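You operate a simulated robot arm through the tools that you are given. There is no shell and no other tool.

You run a simulated robot arm. Do the job below in one go: nothing can be reset, and whatever is moved stays where it is left.

Task
Sweep the lint into the dustpan and tip it in the lint bin.
Fine: use the lint brush; brush and dustpan go back where they stood; shut the lid after the tip. Set down upright: brown lint brush.

The check looks at the end state, three seconds after you hand in, the way a careful person would. Anything else that was tipped, shoved, dropped, spilled or broken makes it a failure. Lids that push on must go on centred and level and be pressed home; caps that screw on are set level and turned clockwise until they are tight.

Robot
A 6-joint arm with a two-finger gripper, fixed in place. Base frame: the origin is on the floor under the middle of its stand, x ahead of it, y to its left, z up. Lengths are in m, angles in degrees, forces in N, time in s.
With the tool pointing down near the work surface it reaches from about 0.38 to 0.86 m from the base axis. Its first joint turns from -166.0 to 166.0 degrees. Payload 2.45 kg.
The tool frame sits at the grasp point between the pads (the TCP): z along the fingers, y along the line on which they close. The tips reach 0.02 m beyond it. The gripper opens to 0.14 m; its body begins 0.168 m behind the TCP.
Orientation is that of the tool frame in the base frame, as a unit quaternion [x, y, z, w]. With the fingers straight down and closing along the base's y, the tool's x points along the base's -x, its y along +y and its z along -z.

Tools
- The arm moves only by the tool servo_tool. Its argument "commands" is one flat list of numbers, 6 for each row, row after row: the shift along the tool's x, y, z in units of 50 mm (1.0 is 50 mm), then the turn, a rotation vector about the tool's x, y, z in units of 5 degrees (1.0 is 5 degrees). In form: [dx, dy, dz, wx, wy, wz, dx, dy, dz, wx, wy, wz, ...]. A call has 1 to 20 rows; each row shifts and turns the commanded pose from where the row before left it, along the tool's axes as they then stand. "gripper" is the finger opening in cm, from 0 to 14, set as the call begins (left out, the last holds). A call with a number of a shift or a turn outside -1 to 1 is refused whole. Rows are played at 5 a second. More than 0.05 m and 8.6 degrees between two rows, or a gripper value outside its range, and nothing of the call is played. Where a pose cannot be reached the arm comes as near as it can. A force on the tool above 40 N (or 10 N above the force at the start of the call, whichever is more), or a blocked arm, ends the call early, and 0.2 s more pass. The fingers move at their own pace (about 0.045 m/s each) and stop on an object; they squeeze with about 25 N. The grip force told is the motor's: it shows also when the fingers shut on nothing. Time passes only in rows, and 0.2 s behind the last, so rows that do not move let the fingers close. It gives the time, the measured TCP pose, the force on the tool (base axes), the opening and the grip force at its end, in the units of the frame above (readings bear some noise), with the torque about the TCP (base axes, N m) and any sound that the robot's microphone picked up.
- Cameras (640 x 400 px; columns grow to the right, rows downward): "scene" is fixed at [0.4006, -0.4986, 1.5947]; the picture's right is [-0.39, -0.92, 0.00], its down [-0.92, 0.39, -0.08] and it looks along [0.07, -0.03, -1.00] (base axes); focal length 231 px, centre (320, 200). "wrist" rides on the gripper at [0.078, 0.011, -0.209] in the tool frame; the picture's right is [-0.14, 0.99, 0.00], its down [-0.92, -0.13, -0.37] and it looks along [-0.36, -0.05, 0.93] (tool axes); focal length 280 px, centre (320, 200). There is no depth. A picture from a camera that has moved, and an enlarged one, comes with that camera's place and axes in the base frame and with its lens.
- camera(camera): a new picture of that camera. It takes no simulated time.
- raise_lower(by): moves the trunk up (or, below 0, down) by that many m; the arm rides with it, the base frame stays. It gives what a move gives, with no picture.
- zoom(camera, box): a new picture of the part [left, top, right, bottom] of that camera's present view, enlarged. It takes no simulated time.
- hand_in(): hands the job in; it is judged then, once.

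Places have to be worked out from the pictures, the camera data and where the tool is seen. Open the gripper and draw the arm clear of the work before you hand the job in, unless the task says otherwise.

The tools are called after "Request:" as name(argument=value, ...) on one line, values as JSON. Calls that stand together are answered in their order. servo_tool: Moves the arm, as the interface text tells. Its arguments: {"type":"object","properties":{"commands":{"type":"array","items":{"type":"number"}},"gripper":{"type":"number"}},"required":["commands"]} The other tools are called the same way: raise_lower (by) moves the trunk up or down; camera (camera) takes a picture; zoom (camera, box) takes an enlarged picture of a part of a camera's view; hand_in () hands the job in.

At the start:

```text
time: 0.0
position: [0.3223, -0.3417, 1.2492]
orientation: [0.0, 1.0, 0.0, 0.001]
ft_force: [0.7, -0.3, -0.6]
ft_torque: [-0.02, -0.01, 0.01]
gripper_width: 0.1403
finger_force: 0.1
trunk travel left (down, up): [-0.1, 0.13]
```

scene: 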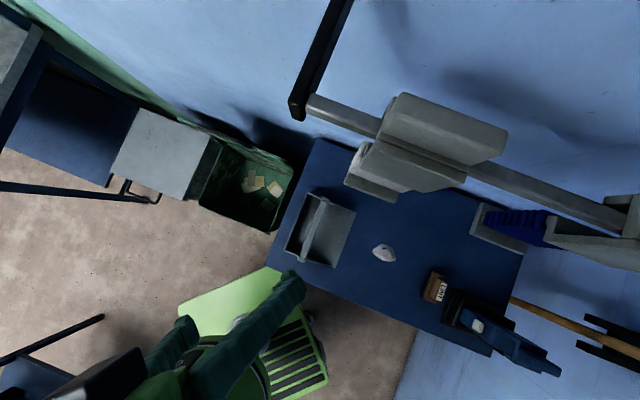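
wrist: 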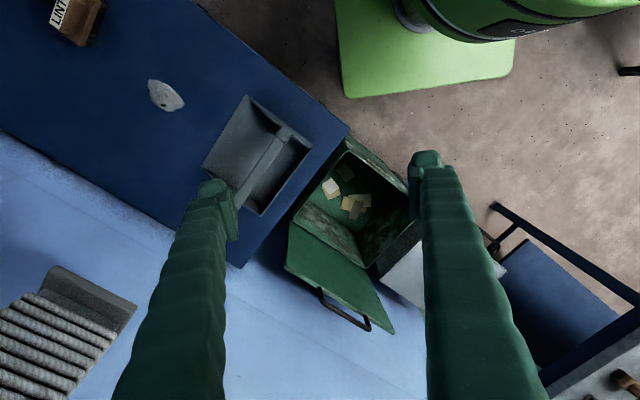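

I start by looking closer at the table, dustpan, lint, brush and bin before moving anything.

Request:
zoom(camera="scene", box=[260, 130, 420, 290])

Request:
zoom(camera="scene", box=[380, 200, 580, 380])

Request:
zoom(camera="scene", box=[100, 100, 320, 260])

Request:
zoom(camera="wrist", box=[180, 80, 440, 340])

Request:
zoom(camera="wrist", box=[0, 0, 240, 150])

```text
2.50 times, centred on (340, 210) of scene
camera zoom: at [0.4006, -0.4986, 1.5947], right [-0.39, -0.92, 0.0], down [-0.92, 0.39, -0.08], along [0.07, -0.03, -1.0], focal length 577 px, centre (270, 175)
```

zoom: 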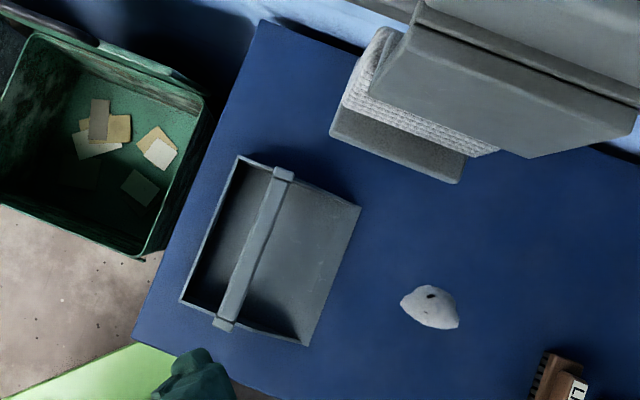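

```text
2.22 times, centred on (480, 290) of scene
camera zoom: at [0.4006, -0.4986, 1.5947], right [-0.39, -0.92, 0.0], down [-0.92, 0.39, -0.08], along [0.07, -0.03, -1.0], focal length 513 px, centre (-36, 0)
```

zoom: 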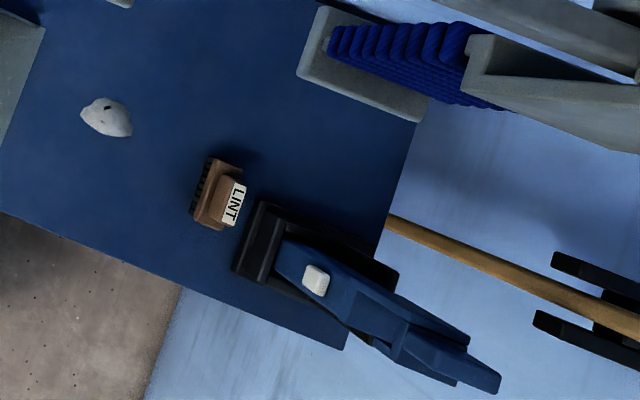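

```text
2.50 times, centred on (210, 180) of scene
camera zoom: at [0.4006, -0.4986, 1.5947], right [-0.39, -0.92, 0.0], down [-0.92, 0.39, -0.08], along [0.07, -0.03, -1.0], focal length 577 px, centre (595, 250)
```

zoom: 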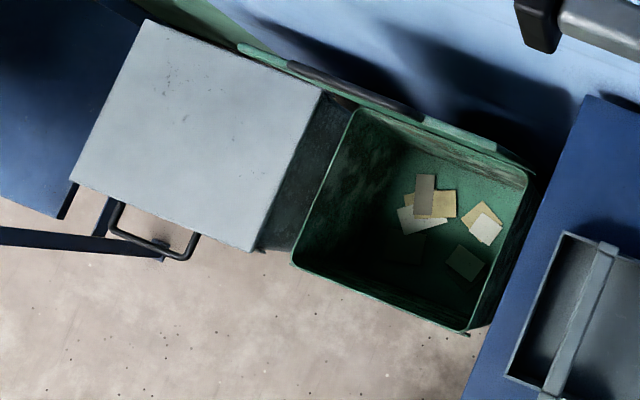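

```text
1.54 times, centred on (310, 210) of wrist
camera zoom: at [0.2446, -0.3303, 1.4581], right [0.14, 0.99, 0.0], down [0.92, -0.13, 0.37], along [0.36, -0.05, -0.93], focal length 431 px, centre (335, 185)
```

zoom: 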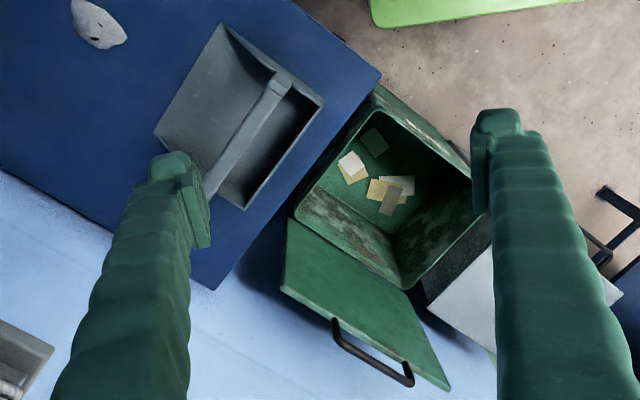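

```text
2.67 times, centred on (120, 75) of wrist
camera zoom: at [0.2446, -0.3303, 1.4581], right [0.14, 0.99, 0.0], down [0.92, -0.13, 0.37], along [0.36, -0.05, -0.93], focal length 748 px, centre (853, 533)
```

zoom: 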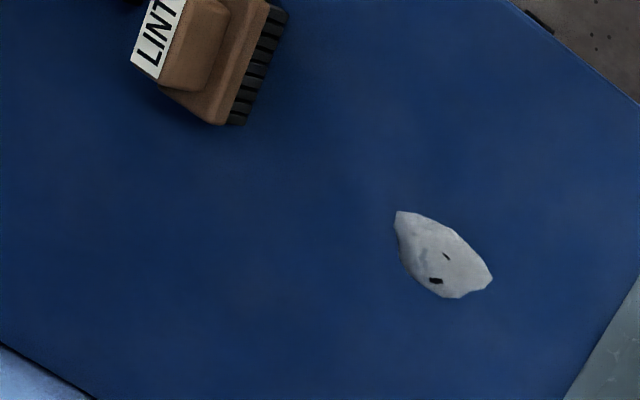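

The table lies at roughly 45° to the base (z≈0.82 by triangulating the lint at about (0.21,-0.65)). I turn the tool +45° about its z so it lines up with the pan/brush and look with the wrist camera.

Request:
servo_tool(commands=[0, 0, 0, 0, 0, 1, 0, 0, 0, 0, 0, 1, 0, 0, 0, 0, 0, 1, 0, 0, 0, 0, 0, 1, 0, 0, 0, 0, 0, 1, 0, 0, 0, 0, 0, 1, 0, 0, 0, 0, 0, 1, 0, 0, 0, 0, 0, 1, 0, 0, 0, 0, 0, 1])

Request:
camera(camera="wrist")

Request:
camera(camera="scene")

```text
time: 2.0
position: [0.3225, -0.3408, 1.25]
orientation: [0.383, 0.924, 0.0, 0.0]
ft_force: [-0.9, -0.6, -0.1]
ft_torque: [-0.03, 0.0, -0.02]
gripper_width: 0.14
finger_force: 0.0
trunk travel left (down, up): [-0.1, 0.13]
```

```text
taken
camera wrist: at [0.2748, -0.2776, 1.458], right [0.8, 0.6, 0.0], down [0.56, -0.74, 0.37], along [0.22, -0.29, -0.93], focal length 280 px, centre (320, 200)
```

wrist: 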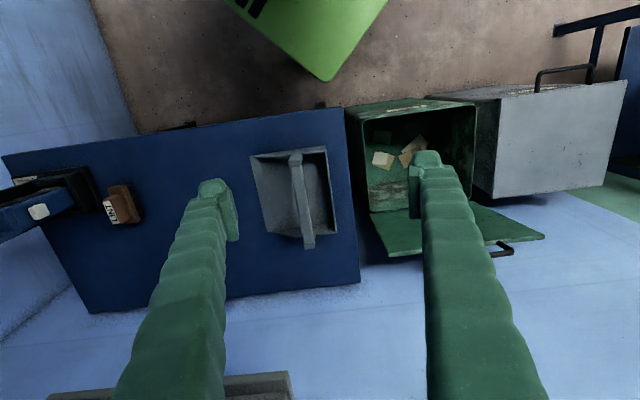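

```text
taken
```

scene: 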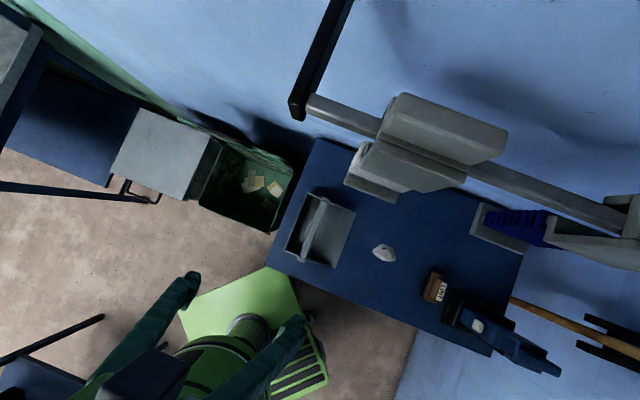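

An overhead grey object seems to hang near (0.44,-0.56,1.21). I tilt the tool about 35° to look outward and see the overhead object, bin lid and rest.

Request:
servo_tool(commands=[0, 0, 0, 0, -1, 0, 0, 0, 0, 0, -1, 0, 0, 0, 0, 0, -1, 0, 0, 0, 0, 0, -1, 0, 0, 0, 0, 0, -1, 0, 0, 0, 0, 0, -1, 0, 0, 0, 0, 0, -1, 0])

Request:
camera(camera="wrist")

```text
time: 3.8
position: [0.322, -0.3399, 1.2238]
orientation: [0.371, 0.888, -0.097, 0.254]
ft_force: [-0.3, 0.1, -0.4]
ft_torque: [0.01, -0.02, 0.0]
gripper_width: 0.14
finger_force: 0.0
trunk travel left (down, up): [-0.1, 0.13]
stopped in row 7: the arm was blocked; the commanded pose is now the measured one
```

```text
taken
camera wrist: at [0.2031, -0.2082, 1.3604], right [0.78, 0.62, 0.09], down [0.32, -0.52, 0.79], along [0.54, -0.59, -0.6], focal length 280 px, centre (320, 200)
```

wrist: 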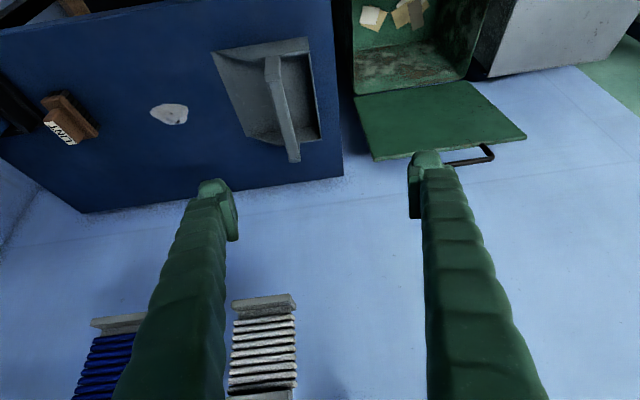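

The white and blue hanging items have their lower bars at z≈1.21 and start about 0.1 m beyond the work line, so I must keep the wrist on the robot side. I return the tool to vertical and move toward the brush side at z≈1.15 for a closer look.

Request:
servo_tool(commands=[0, 0, 0, 0, 1, 0, 0, 0, 0, 0, 1, 0, 0, 0, 0, 0, 1, 0, 0, 0, 0, 0, 1, 0, 0, 0, 0, 0, 1, 0, 0, 0, 0, 0, 1, 0, 0, 0, 0, 0, 0.38, 0, 0.06, -0.957, 0.233, 0, 0, 0, 0.06, -0.957, 0.233, 0, 0, 0, 0.06, -0.957, 0.233, 0, 0, 0, 0.06, -0.957, 0.233, 0, 0, 0, 0.06, -0.957, 0.233, 0, 0, 0, 0.06, -0.957, 0.233, 0, 0, 0])

Request:
camera(camera="wrist")

Request:
camera(camera="scene")

```text
time: 6.6
position: [0.1045, -0.5284, 1.1468]
orientation: [0.383, 0.924, 0.008, 0.0]
ft_force: [-0.1, 0.6, -0.6]
ft_torque: [0.02, -0.06, 0.0]
gripper_width: 0.1399
finger_force: 0.0
trunk travel left (down, up): [-0.1, 0.13]
```

```text
taken
camera wrist: at [0.0547, -0.4688, 1.356], right [0.8, 0.6, 0.02], down [0.56, -0.75, 0.36], along [0.23, -0.28, -0.93], focal length 280 px, centre (320, 200)
```

wrist: 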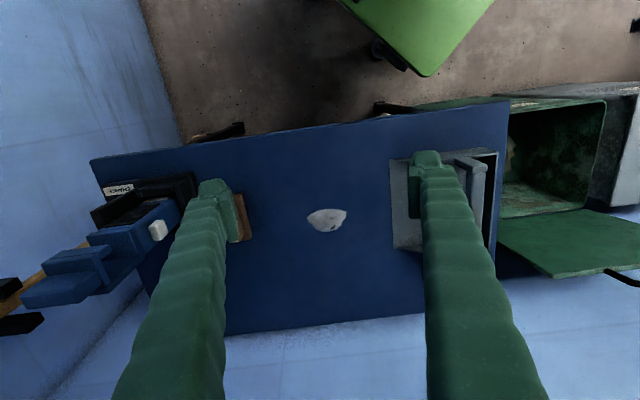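

```text
taken
```

scene: 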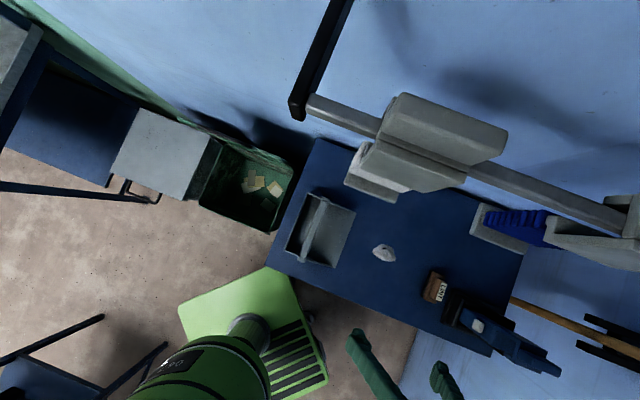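

The blue vacuum stands just behind the brush with its handle rising to z≈1.11, so I'd rather grip the brush lengthwise. I shift slightly and yaw the tool 90° so the wrist camera looks at the brush from the lint side.

Request:
servo_tool(commands=[-0.52, -0.7, 0, 0.17, -0.07, 0, -0.53, -0.7, 0, 0, 0, 0, 0, 0, 0, 0, 0, 1, 0, 0, 0, 0, 0, 1, 0, 0, 0, 0, 0, 1, 0, 0, 0, 0, 0, 1, 0, 0, 0, 0, 0, 1, 0, 0, 0, 0, 0, 1, 0, 0, 0, 0, 0, 1, 0, 0, 0, 0, 0, 1, 0, 0, 0, 0, 0, 1, 0, 0, 0, 0, 0, 1, 0, 0, 0, 0, 0, 1, 0, 0, 0, 0, 0, 1, 0, 0, 0, 0, 0, 1, 0, 0, 0, 0, 0, 1, 0, 0, 0, 0, 0, 1, 0, 0, 0, 0, 0, 1, 0, 0, 0, 0, 0, 1, 0, 0, 0, 0, 0, 1])

Request:
camera(camera="wrist")

Request:
camera(camera="scene")

```text
time: 10.8
position: [0.0934, -0.6148, 1.1476]
orientation: [0.924, 0.382, 0.002, 0.0]
ft_force: [0.3, 0.0, -0.3]
ft_torque: [0.02, -0.03, -0.03]
gripper_width: 0.1399
finger_force: 0.1
trunk travel left (down, up): [-0.1, 0.13]
```

```text
taken
camera wrist: at [0.156, -0.567, 1.3563], right [0.6, -0.8, 0.0], down [-0.74, -0.56, 0.37], along [-0.29, -0.22, -0.93], focal length 280 px, centre (320, 200)
```

wrist: 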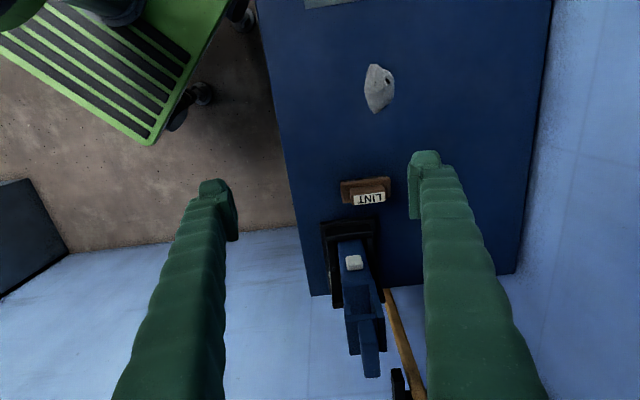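

```text
taken
```

scene: 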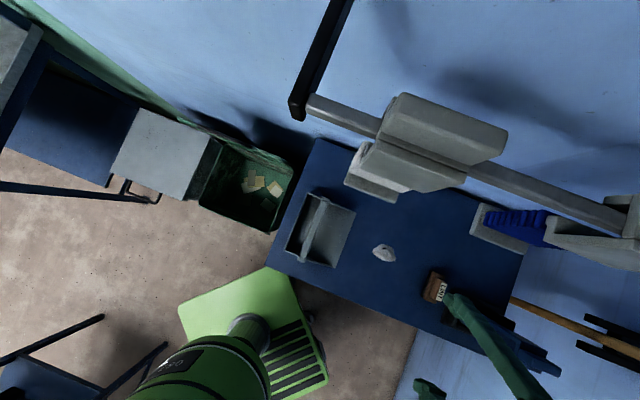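

Request:
zoom(camera="wrist", box=[280, 40, 440, 240])

Request:
zoom(camera="wrist", box=[300, 160, 440, 400])

```text
2.00 times, centred on (360, 140) of wrist
camera zoom: at [0.156, -0.567, 1.3563], right [0.6, -0.8, 0.0], down [-0.74, -0.56, 0.37], along [-0.29, -0.22, -0.93], focal length 561 px, centre (240, 320)
```

zoom: 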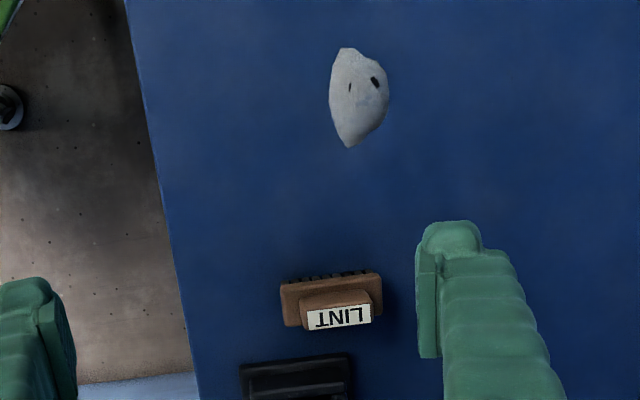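

```text
1.67 times, centred on (370, 280) of wrist
camera zoom: at [0.156, -0.567, 1.3563], right [0.6, -0.8, 0.0], down [-0.74, -0.56, 0.37], along [-0.29, -0.22, -0.93], focal length 467 px, centre (237, 67)
```

zoom: 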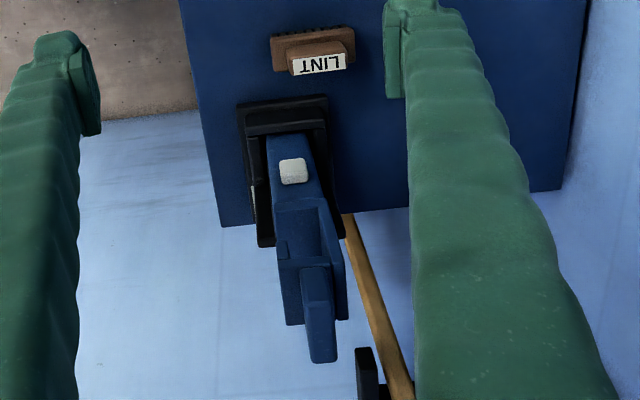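

I zoom in on the brush in both cameras to measure its height and grip block.

Request:
zoom(camera="scene", box=[410, 260, 470, 310])

Request:
zoom(camera="wrist", box=[325, 165, 405, 215])

Request:
zoom(camera="wrist", box=[340, 50, 420, 130])

Request:
zoom(camera="scene", box=[350, 220, 420, 280])

```text
8.00 times, centred on (440, 285) of scene
camera zoom: at [0.4006, -0.4986, 1.5947], right [-0.39, -0.92, 0.0], down [-0.92, 0.39, -0.08], along [0.07, -0.03, -1.0], focal length 1846 px, centre (-640, -480)
```

zoom: 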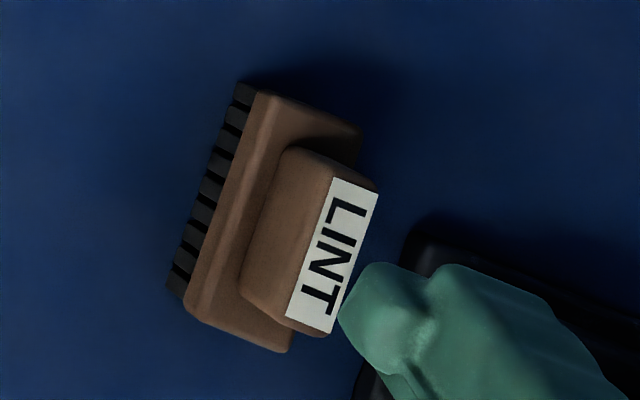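

```text
8.00 times, centred on (365, 190) of wrist
camera zoom: at [0.156, -0.567, 1.3563], right [0.6, -0.8, 0.0], down [-0.74, -0.56, 0.37], along [-0.29, -0.22, -0.93], focal length 2243 px, centre (-40, 280)
```

zoom: 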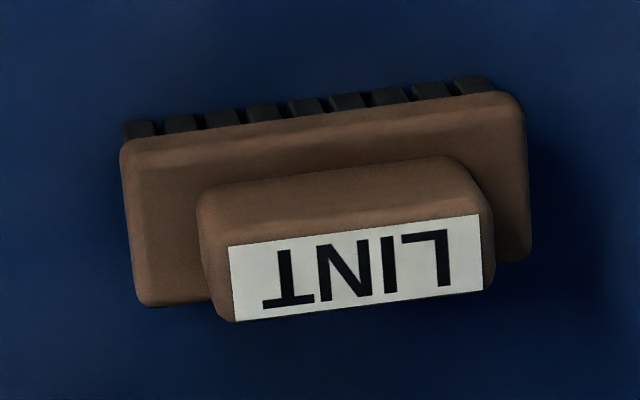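

```text
5.00 times, centred on (380, 90) of wrist
camera zoom: at [0.156, -0.567, 1.3563], right [0.6, -0.8, 0.0], down [-0.74, -0.56, 0.37], along [-0.29, -0.22, -0.93], focal length 1402 px, centre (20, 750)
```

zoom: 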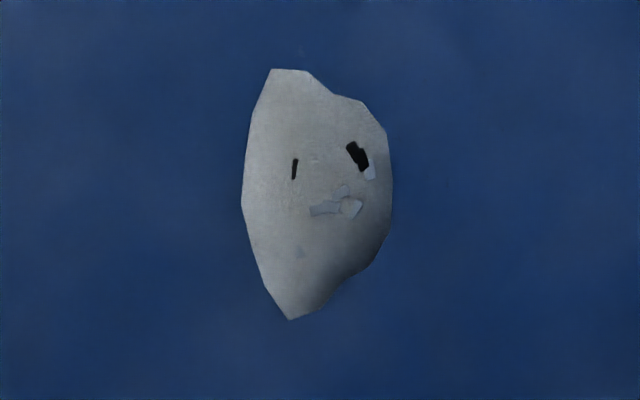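

```text
6.67 times, centred on (385, 250) of scene
camera zoom: at [0.4006, -0.4986, 1.5947], right [-0.39, -0.92, 0.0], down [-0.92, 0.39, -0.08], along [0.07, -0.03, -1.0], focal length 1539 px, centre (-113, -133)
```

zoom: 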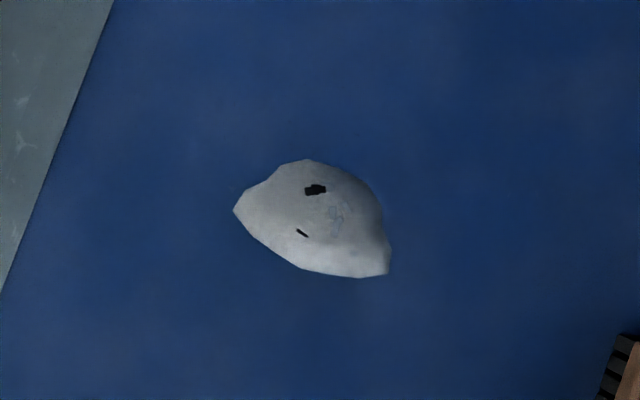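

The brush measures about 0.09 m long along u (û=(0.707,-0.707)), centre (u 0.570, v -0.467), grip block top z≈0.92; the lint is centred near u 0.61, v -0.30, and the pan lip near v -0.171. I now look at the dustpan mouth and handle from above at z≈1.1.

Request:
servo_tool(commands=[0.971, 0.06, 0.14, 0, 0, 0, 0.971, 0.06, 0.14, 0, 0, 0, 0.971, 0.06, 0.14, 0, 0, 0, 0.971, 0.06, 0.14, 0, 0, 0, 0.971, 0.06, 0.14, 0, 0, 0, 0.971, 0.06, 0.14, 0, 0, 0, 0.971, 0.06, 0.14, 0, 0, 0])

Request:
camera(camera="wrist")

Request:
camera(camera="scene")

```text
time: 12.4
position: [0.3491, -0.3907, 1.0992]
orientation: [0.924, 0.382, 0.001, 0.0]
ft_force: [0.7, 0.2, -0.5]
ft_torque: [0.02, 0.05, 0.0]
gripper_width: 0.14
finger_force: 0.0
trunk travel left (down, up): [-0.1, 0.13]
```

```text
taken
camera wrist: at [0.4114, -0.3426, 1.3077], right [0.6, -0.8, 0.0], down [-0.74, -0.56, 0.37], along [-0.29, -0.22, -0.93], focal length 280 px, centre (320, 200)
```

wrist: 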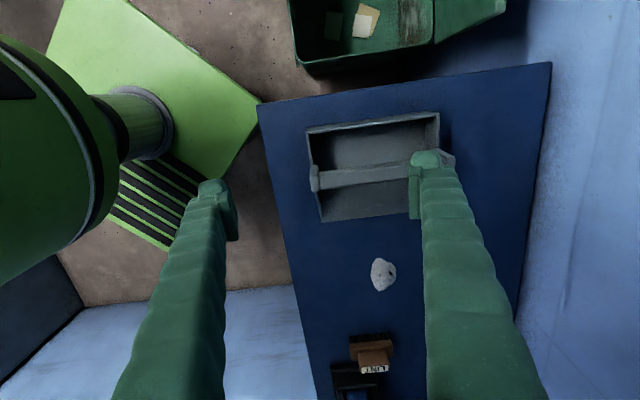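

```text
taken
```

scene: 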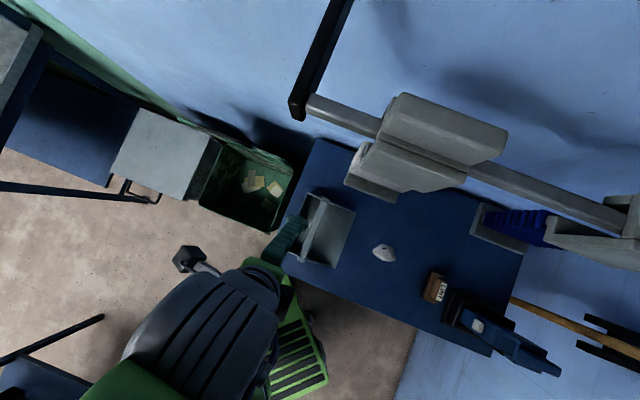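

Request:
zoom(camera="wrist", box=[290, 90, 450, 240])

Request:
zoom(camera="scene", box=[270, 180, 370, 280])

```text
2.67 times, centred on (370, 165) of wrist
camera zoom: at [0.4114, -0.3426, 1.3077], right [0.6, -0.8, 0.0], down [-0.74, -0.56, 0.37], along [-0.29, -0.22, -0.93], focal length 748 px, centre (187, 293)
```

zoom: 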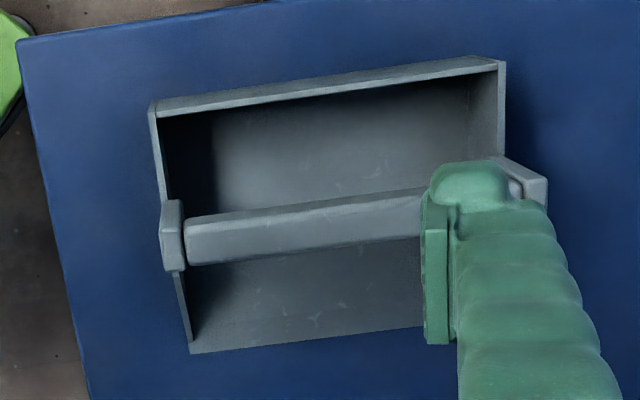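

```text
4.00 times, centred on (320, 230) of scene
camera zoom: at [0.4006, -0.4986, 1.5947], right [-0.39, -0.92, 0.0], down [-0.92, 0.39, -0.08], along [0.07, -0.03, -1.0], focal length 923 px, centre (320, 80)
```

zoom: 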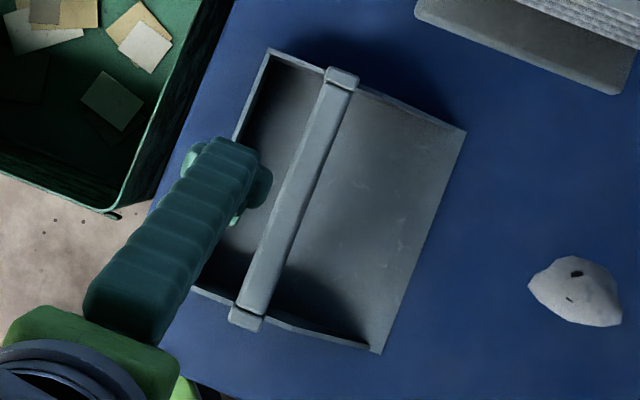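

The pan is a flat scoop with a cross-bar handle at v≈-0.0645, z≈0.93, u 0.51–0.69, and the table surface at z≈0.845. Now I move above the brush (u 0.570, v -0.467) at z≈1.04 with the fingers closing along u, opening 9 cm.

Request:
servo_tool(commands=[-0.972, 0.104, 0.131, 0, 0, 0, -0.972, 0.104, 0.131, 0, 0, 0, -0.972, 0.104, 0.131, 0, 0, 0, -0.972, 0.104, 0.131, 0, 0, 0, -0.972, 0.104, 0.131, 0, 0, 0, -0.972, 0.104, 0.131, 0, 0, 0, -0.972, 0.104, 0.131, 0, 0, 0, -0.972, 0.104, 0.131, 0, 0, 0, -0.972, 0.104, 0.131, 0, 0, 0, 0, 0, 0, 0, 0, 0], gripper=9)

Request:
camera(camera="wrist")

Request:
zoom(camera="scene", box=[360, 220, 520, 360])

```text
time: 14.6
position: [0.0708, -0.7311, 1.0369]
orientation: [0.924, 0.382, 0.001, -0.001]
ft_force: [0.3, 0.5, 0.1]
ft_torque: [0.04, -0.03, 0.01]
gripper_width: 0.0903
finger_force: 0.1
trunk travel left (down, up): [-0.1, 0.13]
```

```text
taken
camera wrist: at [0.1332, -0.6835, 1.2461], right [0.6, -0.8, 0.0], down [-0.74, -0.56, 0.37], along [-0.29, -0.22, -0.93], focal length 280 px, centre (320, 200)
```

wrist: 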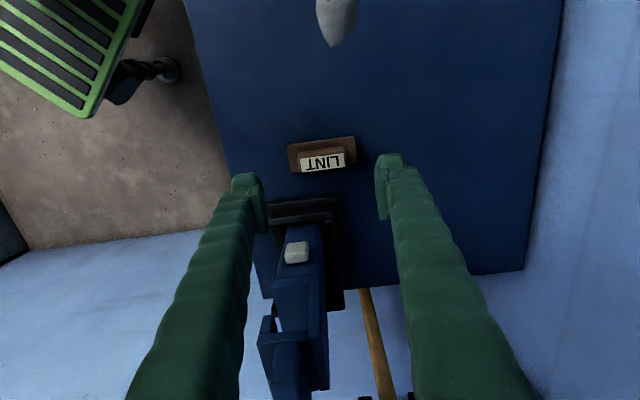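

```text
2.86 times, centred on (440, 290) of scene
camera zoom: at [0.4006, -0.4986, 1.5947], right [-0.39, -0.92, 0.0], down [-0.92, 0.39, -0.08], along [0.07, -0.03, -1.0], focal length 659 px, centre (-23, -57)
```

zoom: 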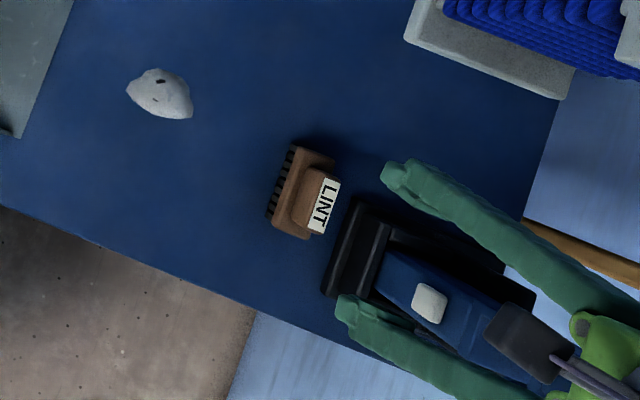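

Request:
zoom(camera="wrist", box=[270, 120, 370, 200])

```text
5.00 times, centred on (320, 160) of wrist
camera zoom: at [0.1332, -0.6835, 1.2461], right [0.6, -0.8, 0.0], down [-0.74, -0.56, 0.37], along [-0.29, -0.22, -0.93], focal length 1402 px, centre (320, 400)
```

zoom: 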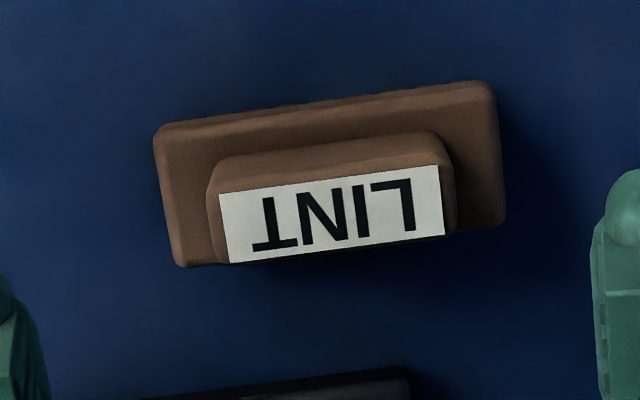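

The brush grip block spans u 0.5385–0.600, v -0.459…-0.478, matching the TCP axis. I descend straight down to z≈0.912 (tips above the plate) with the fingers at 9 cm.

Request:
servo_tool(commands=[0, 0.04, 0.5, 0, 0, 0, 0, 0, 0.5, 0, 0, 0, 0, 0, 0.5, 0, 0, 0, 0, 0, 0.5, 0, 0, 0, 0, 0, 0.5, 0, 0, 0, 0, 0, 0, 0, 0, 0])

Request:
camera(camera="wrist")

Request:
zoom(camera="scene", box=[400, 240, 500, 340])

```text
time: 16.0
position: [0.0729, -0.7334, 0.9147]
orientation: [0.924, 0.383, 0.001, 0.0]
ft_force: [0.1, 0.1, 0.4]
ft_torque: [0.0, -0.01, 0.03]
gripper_width: 0.0899
finger_force: 0.0
trunk travel left (down, up): [-0.1, 0.13]
```

```text
taken
camera wrist: at [0.1349, -0.6855, 1.1228], right [0.6, -0.8, 0.0], down [-0.74, -0.56, 0.37], along [-0.29, -0.22, -0.93], focal length 280 px, centre (320, 200)
```

wrist: 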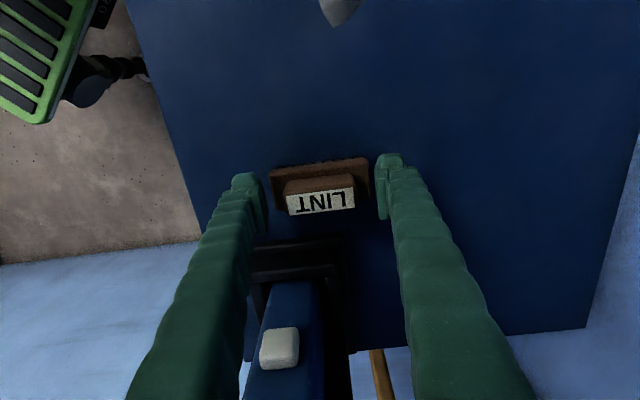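

```text
4.00 times, centred on (450, 290) of scene
camera zoom: at [0.4006, -0.4986, 1.5947], right [-0.39, -0.92, 0.0], down [-0.92, 0.39, -0.08], along [0.07, -0.03, -1.0], focal length 923 px, centre (-200, -160)
```

zoom: 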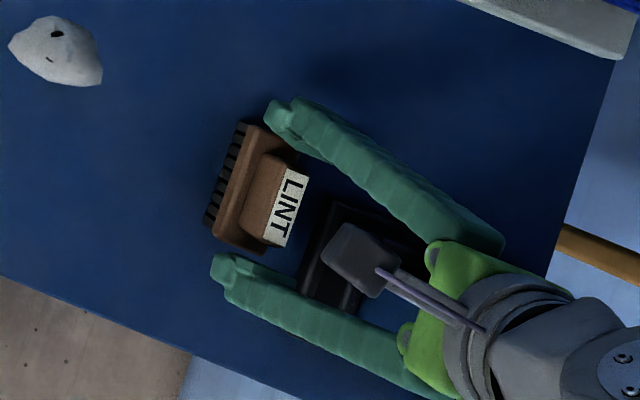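

Fingers straddle the grip block with clearance, no contact forces. I lower 3 mm more and close the gripper on the block.

Request:
servo_tool(commands=[0, 0, 0.06, 0, 0, 0, 0, 0, 0, 0, 0, 0])

Request:
servo_tool(commands=[0, 0, 0, 0, 0, 0, 0, 0, 0, 0, 0, 0, 0, 0, 0, 0, 0, 0, 0, 0, 0, 0, 0, 0, 0, 0, 0, 0, 0, 0, 0, 0, 0, 0, 0, 0], gripper=2)

Request:
camera(camera="wrist")

Request:
zoom(camera="scene", box=[400, 240, 500, 340])

```text
time: 16.6
position: [0.0733, -0.7326, 0.9111]
orientation: [0.924, 0.383, 0.0, -0.001]
ft_force: [0.7, 0.6, -0.5]
ft_torque: [-0.01, 0.02, 0.03]
gripper_width: 0.0899
finger_force: 0.0
trunk travel left (down, up): [-0.1, 0.13]
```

```text
time: 18.0
position: [0.0734, -0.7324, 0.9113]
orientation: [0.924, 0.382, 0.001, 0.0]
ft_force: [0.9, -0.1, 1.7]
ft_torque: [0.02, -0.02, 0.01]
gripper_width: 0.0594
finger_force: 25.0
trunk travel left (down, up): [-0.1, 0.13]
```

```text
taken
camera wrist: at [0.1352, -0.6851, 1.1202], right [0.6, -0.8, 0.0], down [-0.74, -0.56, 0.37], along [-0.29, -0.22, -0.93], focal length 280 px, centre (320, 200)
```

wrist: 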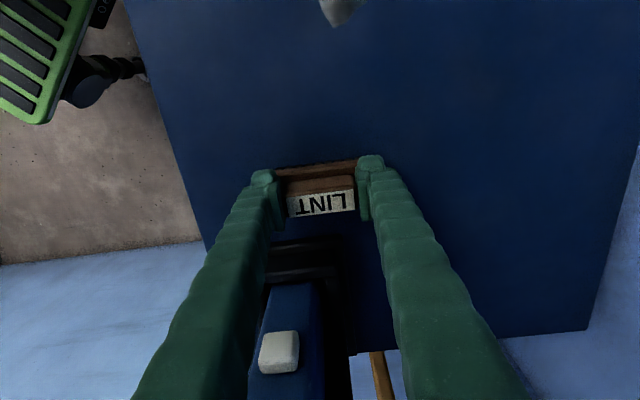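

```text
4.00 times, centred on (450, 290) of scene
camera zoom: at [0.4006, -0.4986, 1.5947], right [-0.39, -0.92, 0.0], down [-0.92, 0.39, -0.08], along [0.07, -0.03, -1.0], focal length 923 px, centre (-200, -160)
```

zoom: 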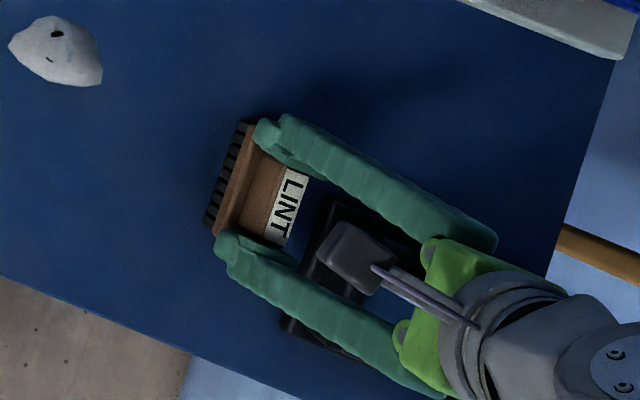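

The brush is gripped (5.94 cm, 25 N) without shifting; grasp pose is u 0.5698, v -0.466, z 0.9113 for the return. I lift it 3 cm, shift to u≈0.61, v≈-0.40 behind the lint and lower it again to just above the grasp height.

Request:
servo_tool(commands=[0, 0, -0.3, 0, 0, 0, 0, 0, -0.3, 0, 0, 0, 0.33, 0.2, 0, 0, 0, 0, 0.33, 0.2, 0, 0, 0, 0, 0.33, 0.2, 0, 0, 0, 0, 0.33, 0.2, 0, 0, 0, 0, 0, 0, 0, 0, 0, 0])

Request:
camera(camera="wrist")

Request:
zoom(camera="scene", box=[360, 220, 480, 320])

```text
time: 19.6
position: [0.1481, -0.7144, 0.9413]
orientation: [0.924, 0.382, 0.001, -0.001]
ft_force: [-0.4, 0.3, -1.2]
ft_torque: [0.0, 0.01, 0.0]
gripper_width: 0.0593
finger_force: 24.6
trunk travel left (down, up): [-0.1, 0.13]
```

```text
taken
camera wrist: at [0.2107, -0.6671, 1.1503], right [0.6, -0.8, 0.0], down [-0.74, -0.56, 0.37], along [-0.29, -0.22, -0.93], focal length 280 px, centre (320, 200)
```

wrist: 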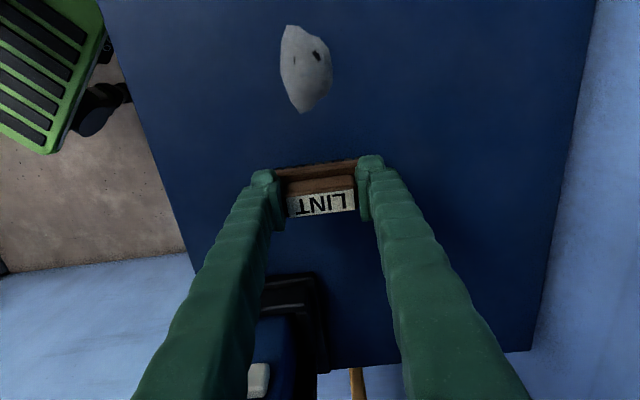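

```text
4.00 times, centred on (420, 270) of scene
camera zoom: at [0.4006, -0.4986, 1.5947], right [-0.39, -0.92, 0.0], down [-0.92, 0.39, -0.08], along [0.07, -0.03, -1.0], focal length 923 px, centre (-80, -80)
```

zoom: 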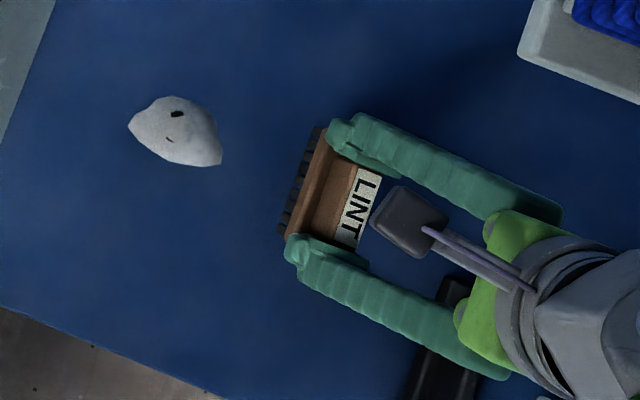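

The brush is straight behind the lint (lint centre u≈0.61, v≈-0.30). I lower it to z≈0.912 so the bristles just meet the table.

Request:
servo_tool(commands=[0, 0, 0.3, 0, 0, 0, 0, 0, 0.28, 0, 0, 0, 0, 0, 0, 0, 0, 0])

Request:
zoom(camera="scene", box=[360, 220, 480, 320])

```text
time: 20.4
position: [0.1474, -0.7143, 0.913]
orientation: [0.924, 0.382, 0.0, 0.001]
ft_force: [0.2, 0.2, -1.3]
ft_torque: [-0.01, -0.02, -0.02]
gripper_width: 0.0593
finger_force: 25.2
trunk travel left (down, up): [-0.1, 0.13]
```

```text
4.00 times, centred on (420, 270) of scene
camera zoom: at [0.4006, -0.4986, 1.5947], right [-0.39, -0.92, 0.0], down [-0.92, 0.39, -0.08], along [0.07, -0.03, -1.0], focal length 923 px, centre (-80, -80)
```

zoom: 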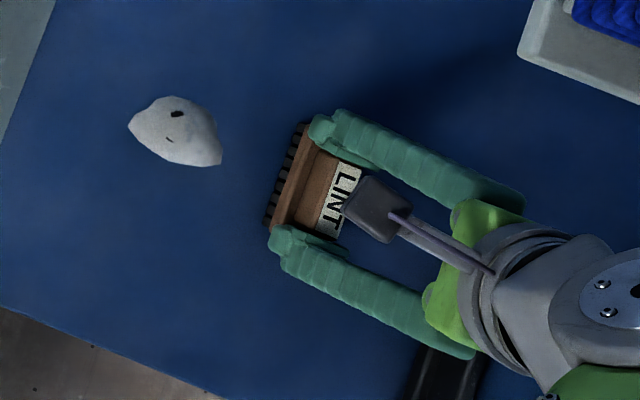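

Bristles are at table height. I sweep slowly along +v by 0.10 m and check that the lint travels squarely ahead of the brush.

Request:
servo_tool(commands=[0.2, 0, 0, 0, 0, 0, 0.2, 0, 0, 0, 0, 0, 0.2, 0, 0, 0, 0, 0, 0.2, 0, 0, 0, 0, 0, 0.2, 0, 0, 0, 0, 0, 0.2, 0, 0, 0, 0, 0, 0.2, 0, 0, 0, 0, 0, 0.2, 0, 0, 0, 0, 0, 0.2, 0, 0, 0, 0, 0, 0.2, 0, 0, 0, 0, 0])

Request:
camera(camera="wrist")

Request:
zoom(camera="scene", box=[280, 180, 440, 300])

```text
time: 22.6
position: [0.219, -0.6432, 0.9117]
orientation: [0.924, 0.383, 0.001, -0.001]
ft_force: [0.1, 0.7, 0.1]
ft_torque: [-0.04, -0.09, 0.04]
gripper_width: 0.059
finger_force: 24.6
trunk travel left (down, up): [-0.1, 0.13]
```

```text
taken
camera wrist: at [0.2813, -0.5955, 1.1203], right [0.6, -0.8, 0.0], down [-0.74, -0.56, 0.37], along [-0.29, -0.22, -0.93], focal length 280 px, centre (320, 200)
```

wrist: 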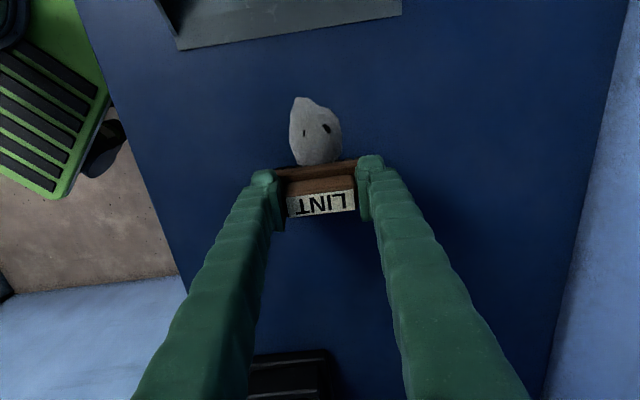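

```text
3.33 times, centred on (360, 240) of scene
camera zoom: at [0.4006, -0.4986, 1.5947], right [-0.39, -0.92, 0.0], down [-0.92, 0.39, -0.08], along [0.07, -0.03, -1.0], focal length 769 px, centre (187, 67)
```

zoom: 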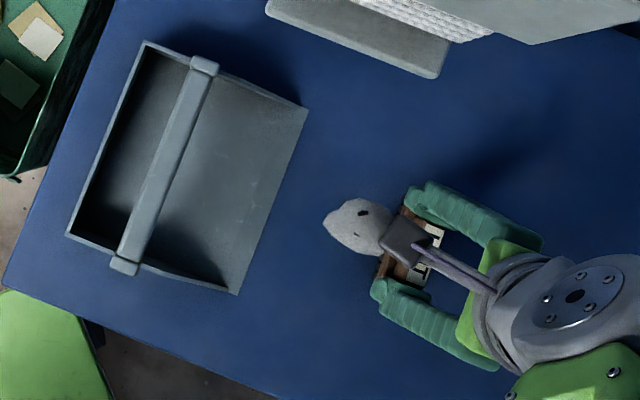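

The lint is moving squarely with the brush; its head is at v≈-0.225, the lip at v≈-0.174. I continue 5 cm to bring it to the lip.

Request:
servo_tool(commands=[0.2, 0, 0, 0, 0, 0, 0.2, 0, 0, 0, 0, 0, 0.2, 0, 0, 0, 0, 0, 0.2, 0, 0, 0, 0, 0, 0.2, 0, 0, 0, 0, 0])

Request:
camera(camera="wrist")

Request:
zoom(camera="scene", box=[280, 180, 440, 300])

```text
time: 23.8
position: [0.2558, -0.6069, 0.9133]
orientation: [0.924, 0.382, 0.0, 0.0]
ft_force: [0.2, -0.7, -1.0]
ft_torque: [0.01, 0.01, -0.04]
gripper_width: 0.0592
finger_force: 24.7
trunk travel left (down, up): [-0.1, 0.13]
```

```text
taken
camera wrist: at [0.3168, -0.5608, 1.1211], right [0.6, -0.8, 0.0], down [-0.74, -0.56, 0.37], along [-0.29, -0.22, -0.93], focal length 280 px, centre (320, 200)
```

wrist: 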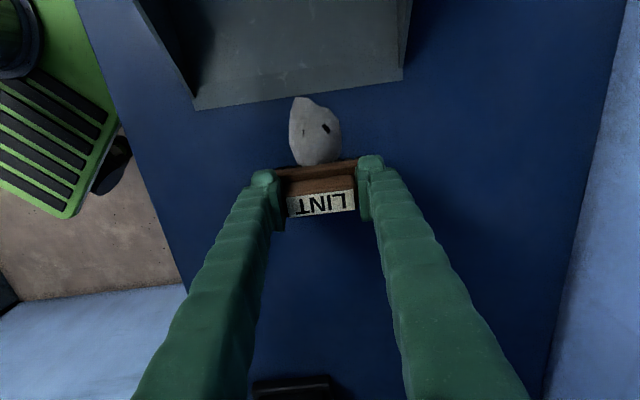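

```text
3.33 times, centred on (360, 240) of scene
camera zoom: at [0.4006, -0.4986, 1.5947], right [-0.39, -0.92, 0.0], down [-0.92, 0.39, -0.08], along [0.07, -0.03, -1.0], focal length 769 px, centre (187, 67)
```

zoom: 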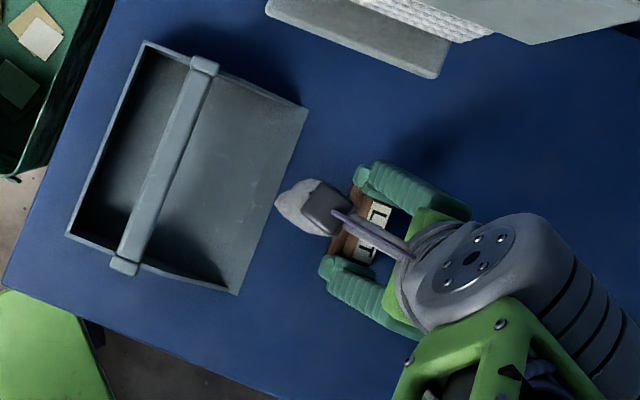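

The lint head is about at the lip. I push 3 cm more slowly and check whether the lint climbs over the lip or the pan shifts.

Request:
servo_tool(commands=[0.15, 0, 0, 0, 0, 0, 0.15, 0, 0, 0, 0, 0, 0.15, 0, 0, 0, 0, 0, 0.15, 0, 0, 0, 0, 0])

Request:
camera(camera="wrist")

Request:
zoom(camera="scene", box=[280, 180, 440, 300])

```text
time: 24.8
position: [0.2765, -0.5879, 0.9118]
orientation: [0.924, 0.383, 0.001, 0.0]
ft_force: [0.1, 0.3, -1.2]
ft_torque: [0.02, 0.01, 0.02]
gripper_width: 0.0593
finger_force: 24.5
trunk travel left (down, up): [-0.1, 0.13]
```

```text
taken
camera wrist: at [0.338, -0.5398, 1.121], right [0.6, -0.8, 0.0], down [-0.74, -0.56, 0.37], along [-0.29, -0.22, -0.93], focal length 280 px, centre (320, 200)
```

wrist: 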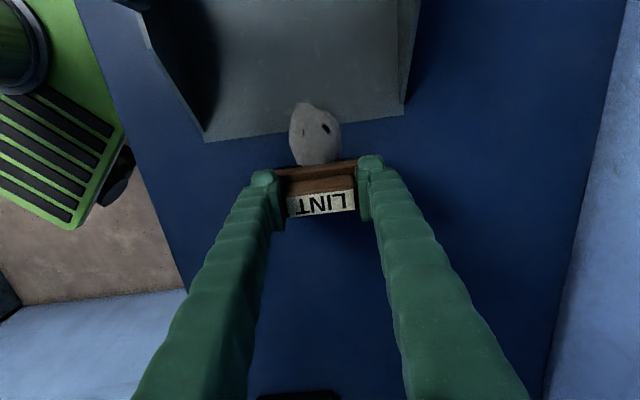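

```text
3.33 times, centred on (360, 240) of scene
camera zoom: at [0.4006, -0.4986, 1.5947], right [-0.39, -0.92, 0.0], down [-0.92, 0.39, -0.08], along [0.07, -0.03, -1.0], focal length 769 px, centre (187, 67)
```

zoom: 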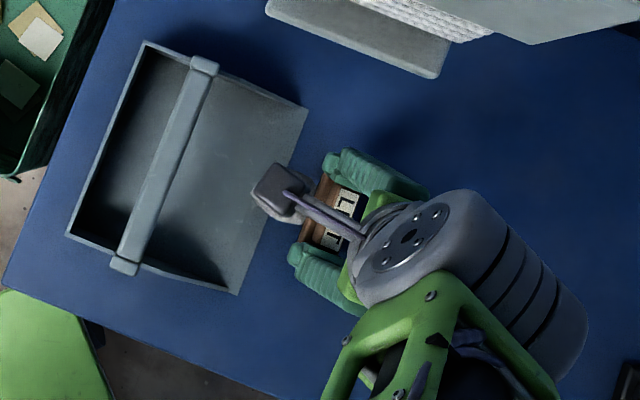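

The lint is riding over the lip and the pan has not moved. I push on, raising the brush ~7 mm as the bristles cross the lip, until the lint is well inside.

Request:
servo_tool(commands=[0.1, 0, 0, 0, 0, 0, 0.1, 0, 0, 0, 0, 0, 0.1, 0, -0.05, 0, 0, 0, 0.1, 0, -0.05, 0, 0, 0, 0.1, 0, -0.04, 0, 0, 0, 0.15, 0, 0, 0, 0, 0, 0.15, 0, 0, 0, 0, 0, 0.15, 0, 0, 0, 0, 0])

Request:
camera(camera="wrist")

Request:
zoom(camera="scene", box=[280, 180, 440, 300])

```text
time: 26.6
position: [0.3109, -0.5529, 0.9187]
orientation: [0.924, 0.383, 0.0, 0.0]
ft_force: [0.7, -0.1, -1.7]
ft_torque: [0.01, 0.04, -0.02]
gripper_width: 0.0596
finger_force: 25.1
trunk travel left (down, up): [-0.1, 0.13]
```

```text
taken
camera wrist: at [0.3727, -0.506, 1.1276], right [0.6, -0.8, 0.0], down [-0.74, -0.56, 0.37], along [-0.29, -0.22, -0.93], focal length 280 px, centre (320, 200)
```

wrist: 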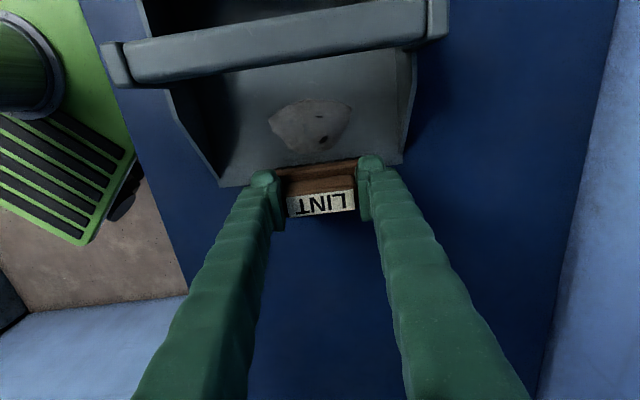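

```text
3.33 times, centred on (360, 240) of scene
camera zoom: at [0.4006, -0.4986, 1.5947], right [-0.39, -0.92, 0.0], down [-0.92, 0.39, -0.08], along [0.07, -0.03, -1.0], focal length 769 px, centre (187, 67)
```

zoom: 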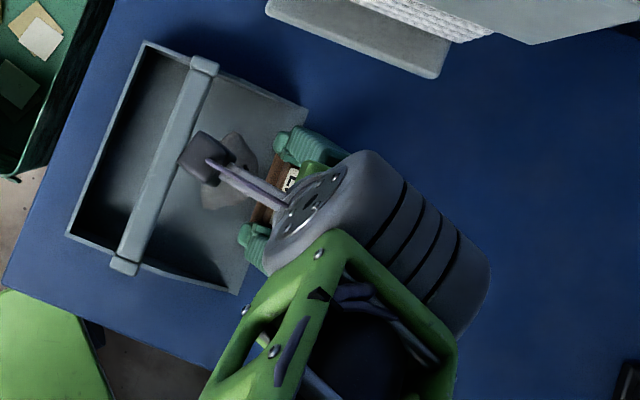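

The lint is in the pan and the pan hasn't moved. I push it 4 cm deeper, then look again.

Request:
servo_tool(commands=[0.15, 0, 0, 0, 0, 0, 0.15, 0, 0, 0, 0, 0, 0.15, 0, 0, 0, 0, 0, 0.15, 0, 0, 0, 0, 0, 0.15, 0, 0, 0, 0, 0, 0.05, 0, 0, 0, 0, 0])

Request:
camera(camera="wrist")

Request:
zoom(camera="scene", box=[280, 180, 440, 300])

```text
time: 28.0
position: [0.3394, -0.5259, 0.9195]
orientation: [0.924, 0.383, 0.002, -0.001]
ft_force: [-0.6, 0.7, -1.7]
ft_torque: [-0.02, -0.03, -0.02]
gripper_width: 0.0595
finger_force: 25.0
trunk travel left (down, up): [-0.1, 0.13]
```

```text
taken
camera wrist: at [0.4001, -0.4777, 1.128], right [0.6, -0.8, 0.0], down [-0.74, -0.56, 0.37], along [-0.29, -0.22, -0.93], focal length 280 px, centre (320, 200)
```

wrist: 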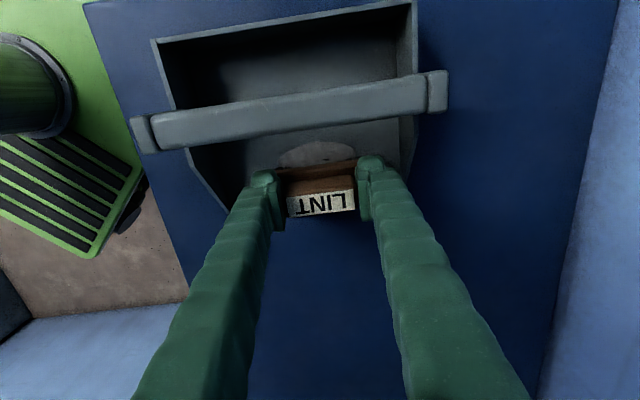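

```text
3.33 times, centred on (360, 240) of scene
camera zoom: at [0.4006, -0.4986, 1.5947], right [-0.39, -0.92, 0.0], down [-0.92, 0.39, -0.08], along [0.07, -0.03, -1.0], focal length 769 px, centre (187, 67)
```

zoom: 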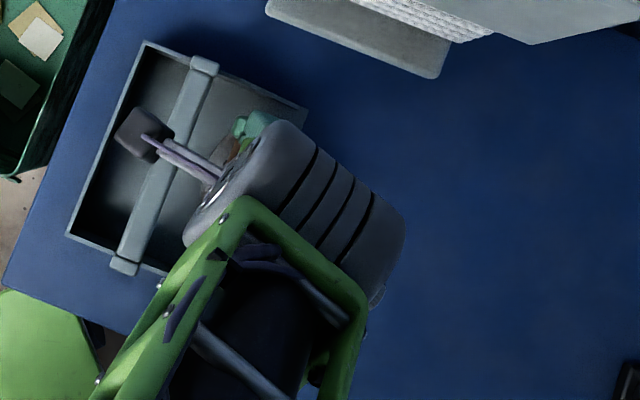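

The lint is well inside the pan just ahead of the bristles. I draw the brush straight back out of the pan (12 cm along -v at the same height) and check the lint stays.

Request:
servo_tool(commands=[-0.4, 0, 0, 0, 0, 0, -0.5, 0, 0, 0, 0, 0, -0.5, 0, 0, 0, 0, 0, -0.5, 0, 0, 0, 0, 0, -0.5, 0, 0, 0, 0, 0, -0.3, 0, -0.4, 0, 0, 0])

Request:
camera(camera="wrist")

Request:
zoom(camera="scene", box=[280, 180, 440, 300])

```text
time: 29.4
position: [0.2421, -0.6212, 0.9398]
orientation: [0.924, 0.383, 0.002, 0.0]
ft_force: [0.4, 0.1, -1.0]
ft_torque: [0.02, -0.03, 0.02]
gripper_width: 0.0596
finger_force: 24.6
trunk travel left (down, up): [-0.1, 0.13]
```

```text
taken
camera wrist: at [0.3039, -0.5732, 1.1483], right [0.6, -0.8, 0.0], down [-0.74, -0.56, 0.37], along [-0.29, -0.22, -0.93], focal length 280 px, centre (320, 200)
```

wrist: 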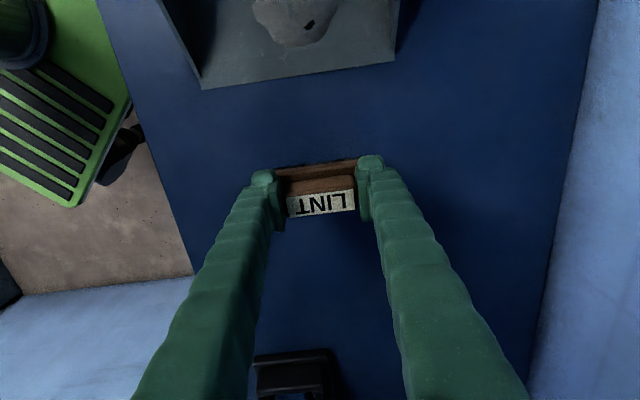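

```text
3.33 times, centred on (360, 240) of scene
camera zoom: at [0.4006, -0.4986, 1.5947], right [-0.39, -0.92, 0.0], down [-0.92, 0.39, -0.08], along [0.07, -0.03, -1.0], focal length 769 px, centre (187, 67)
```

zoom: 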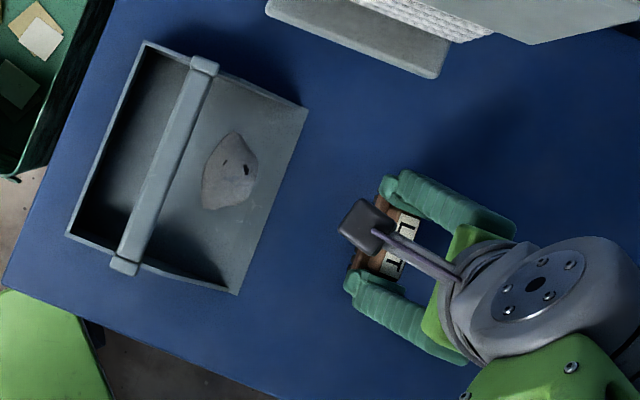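

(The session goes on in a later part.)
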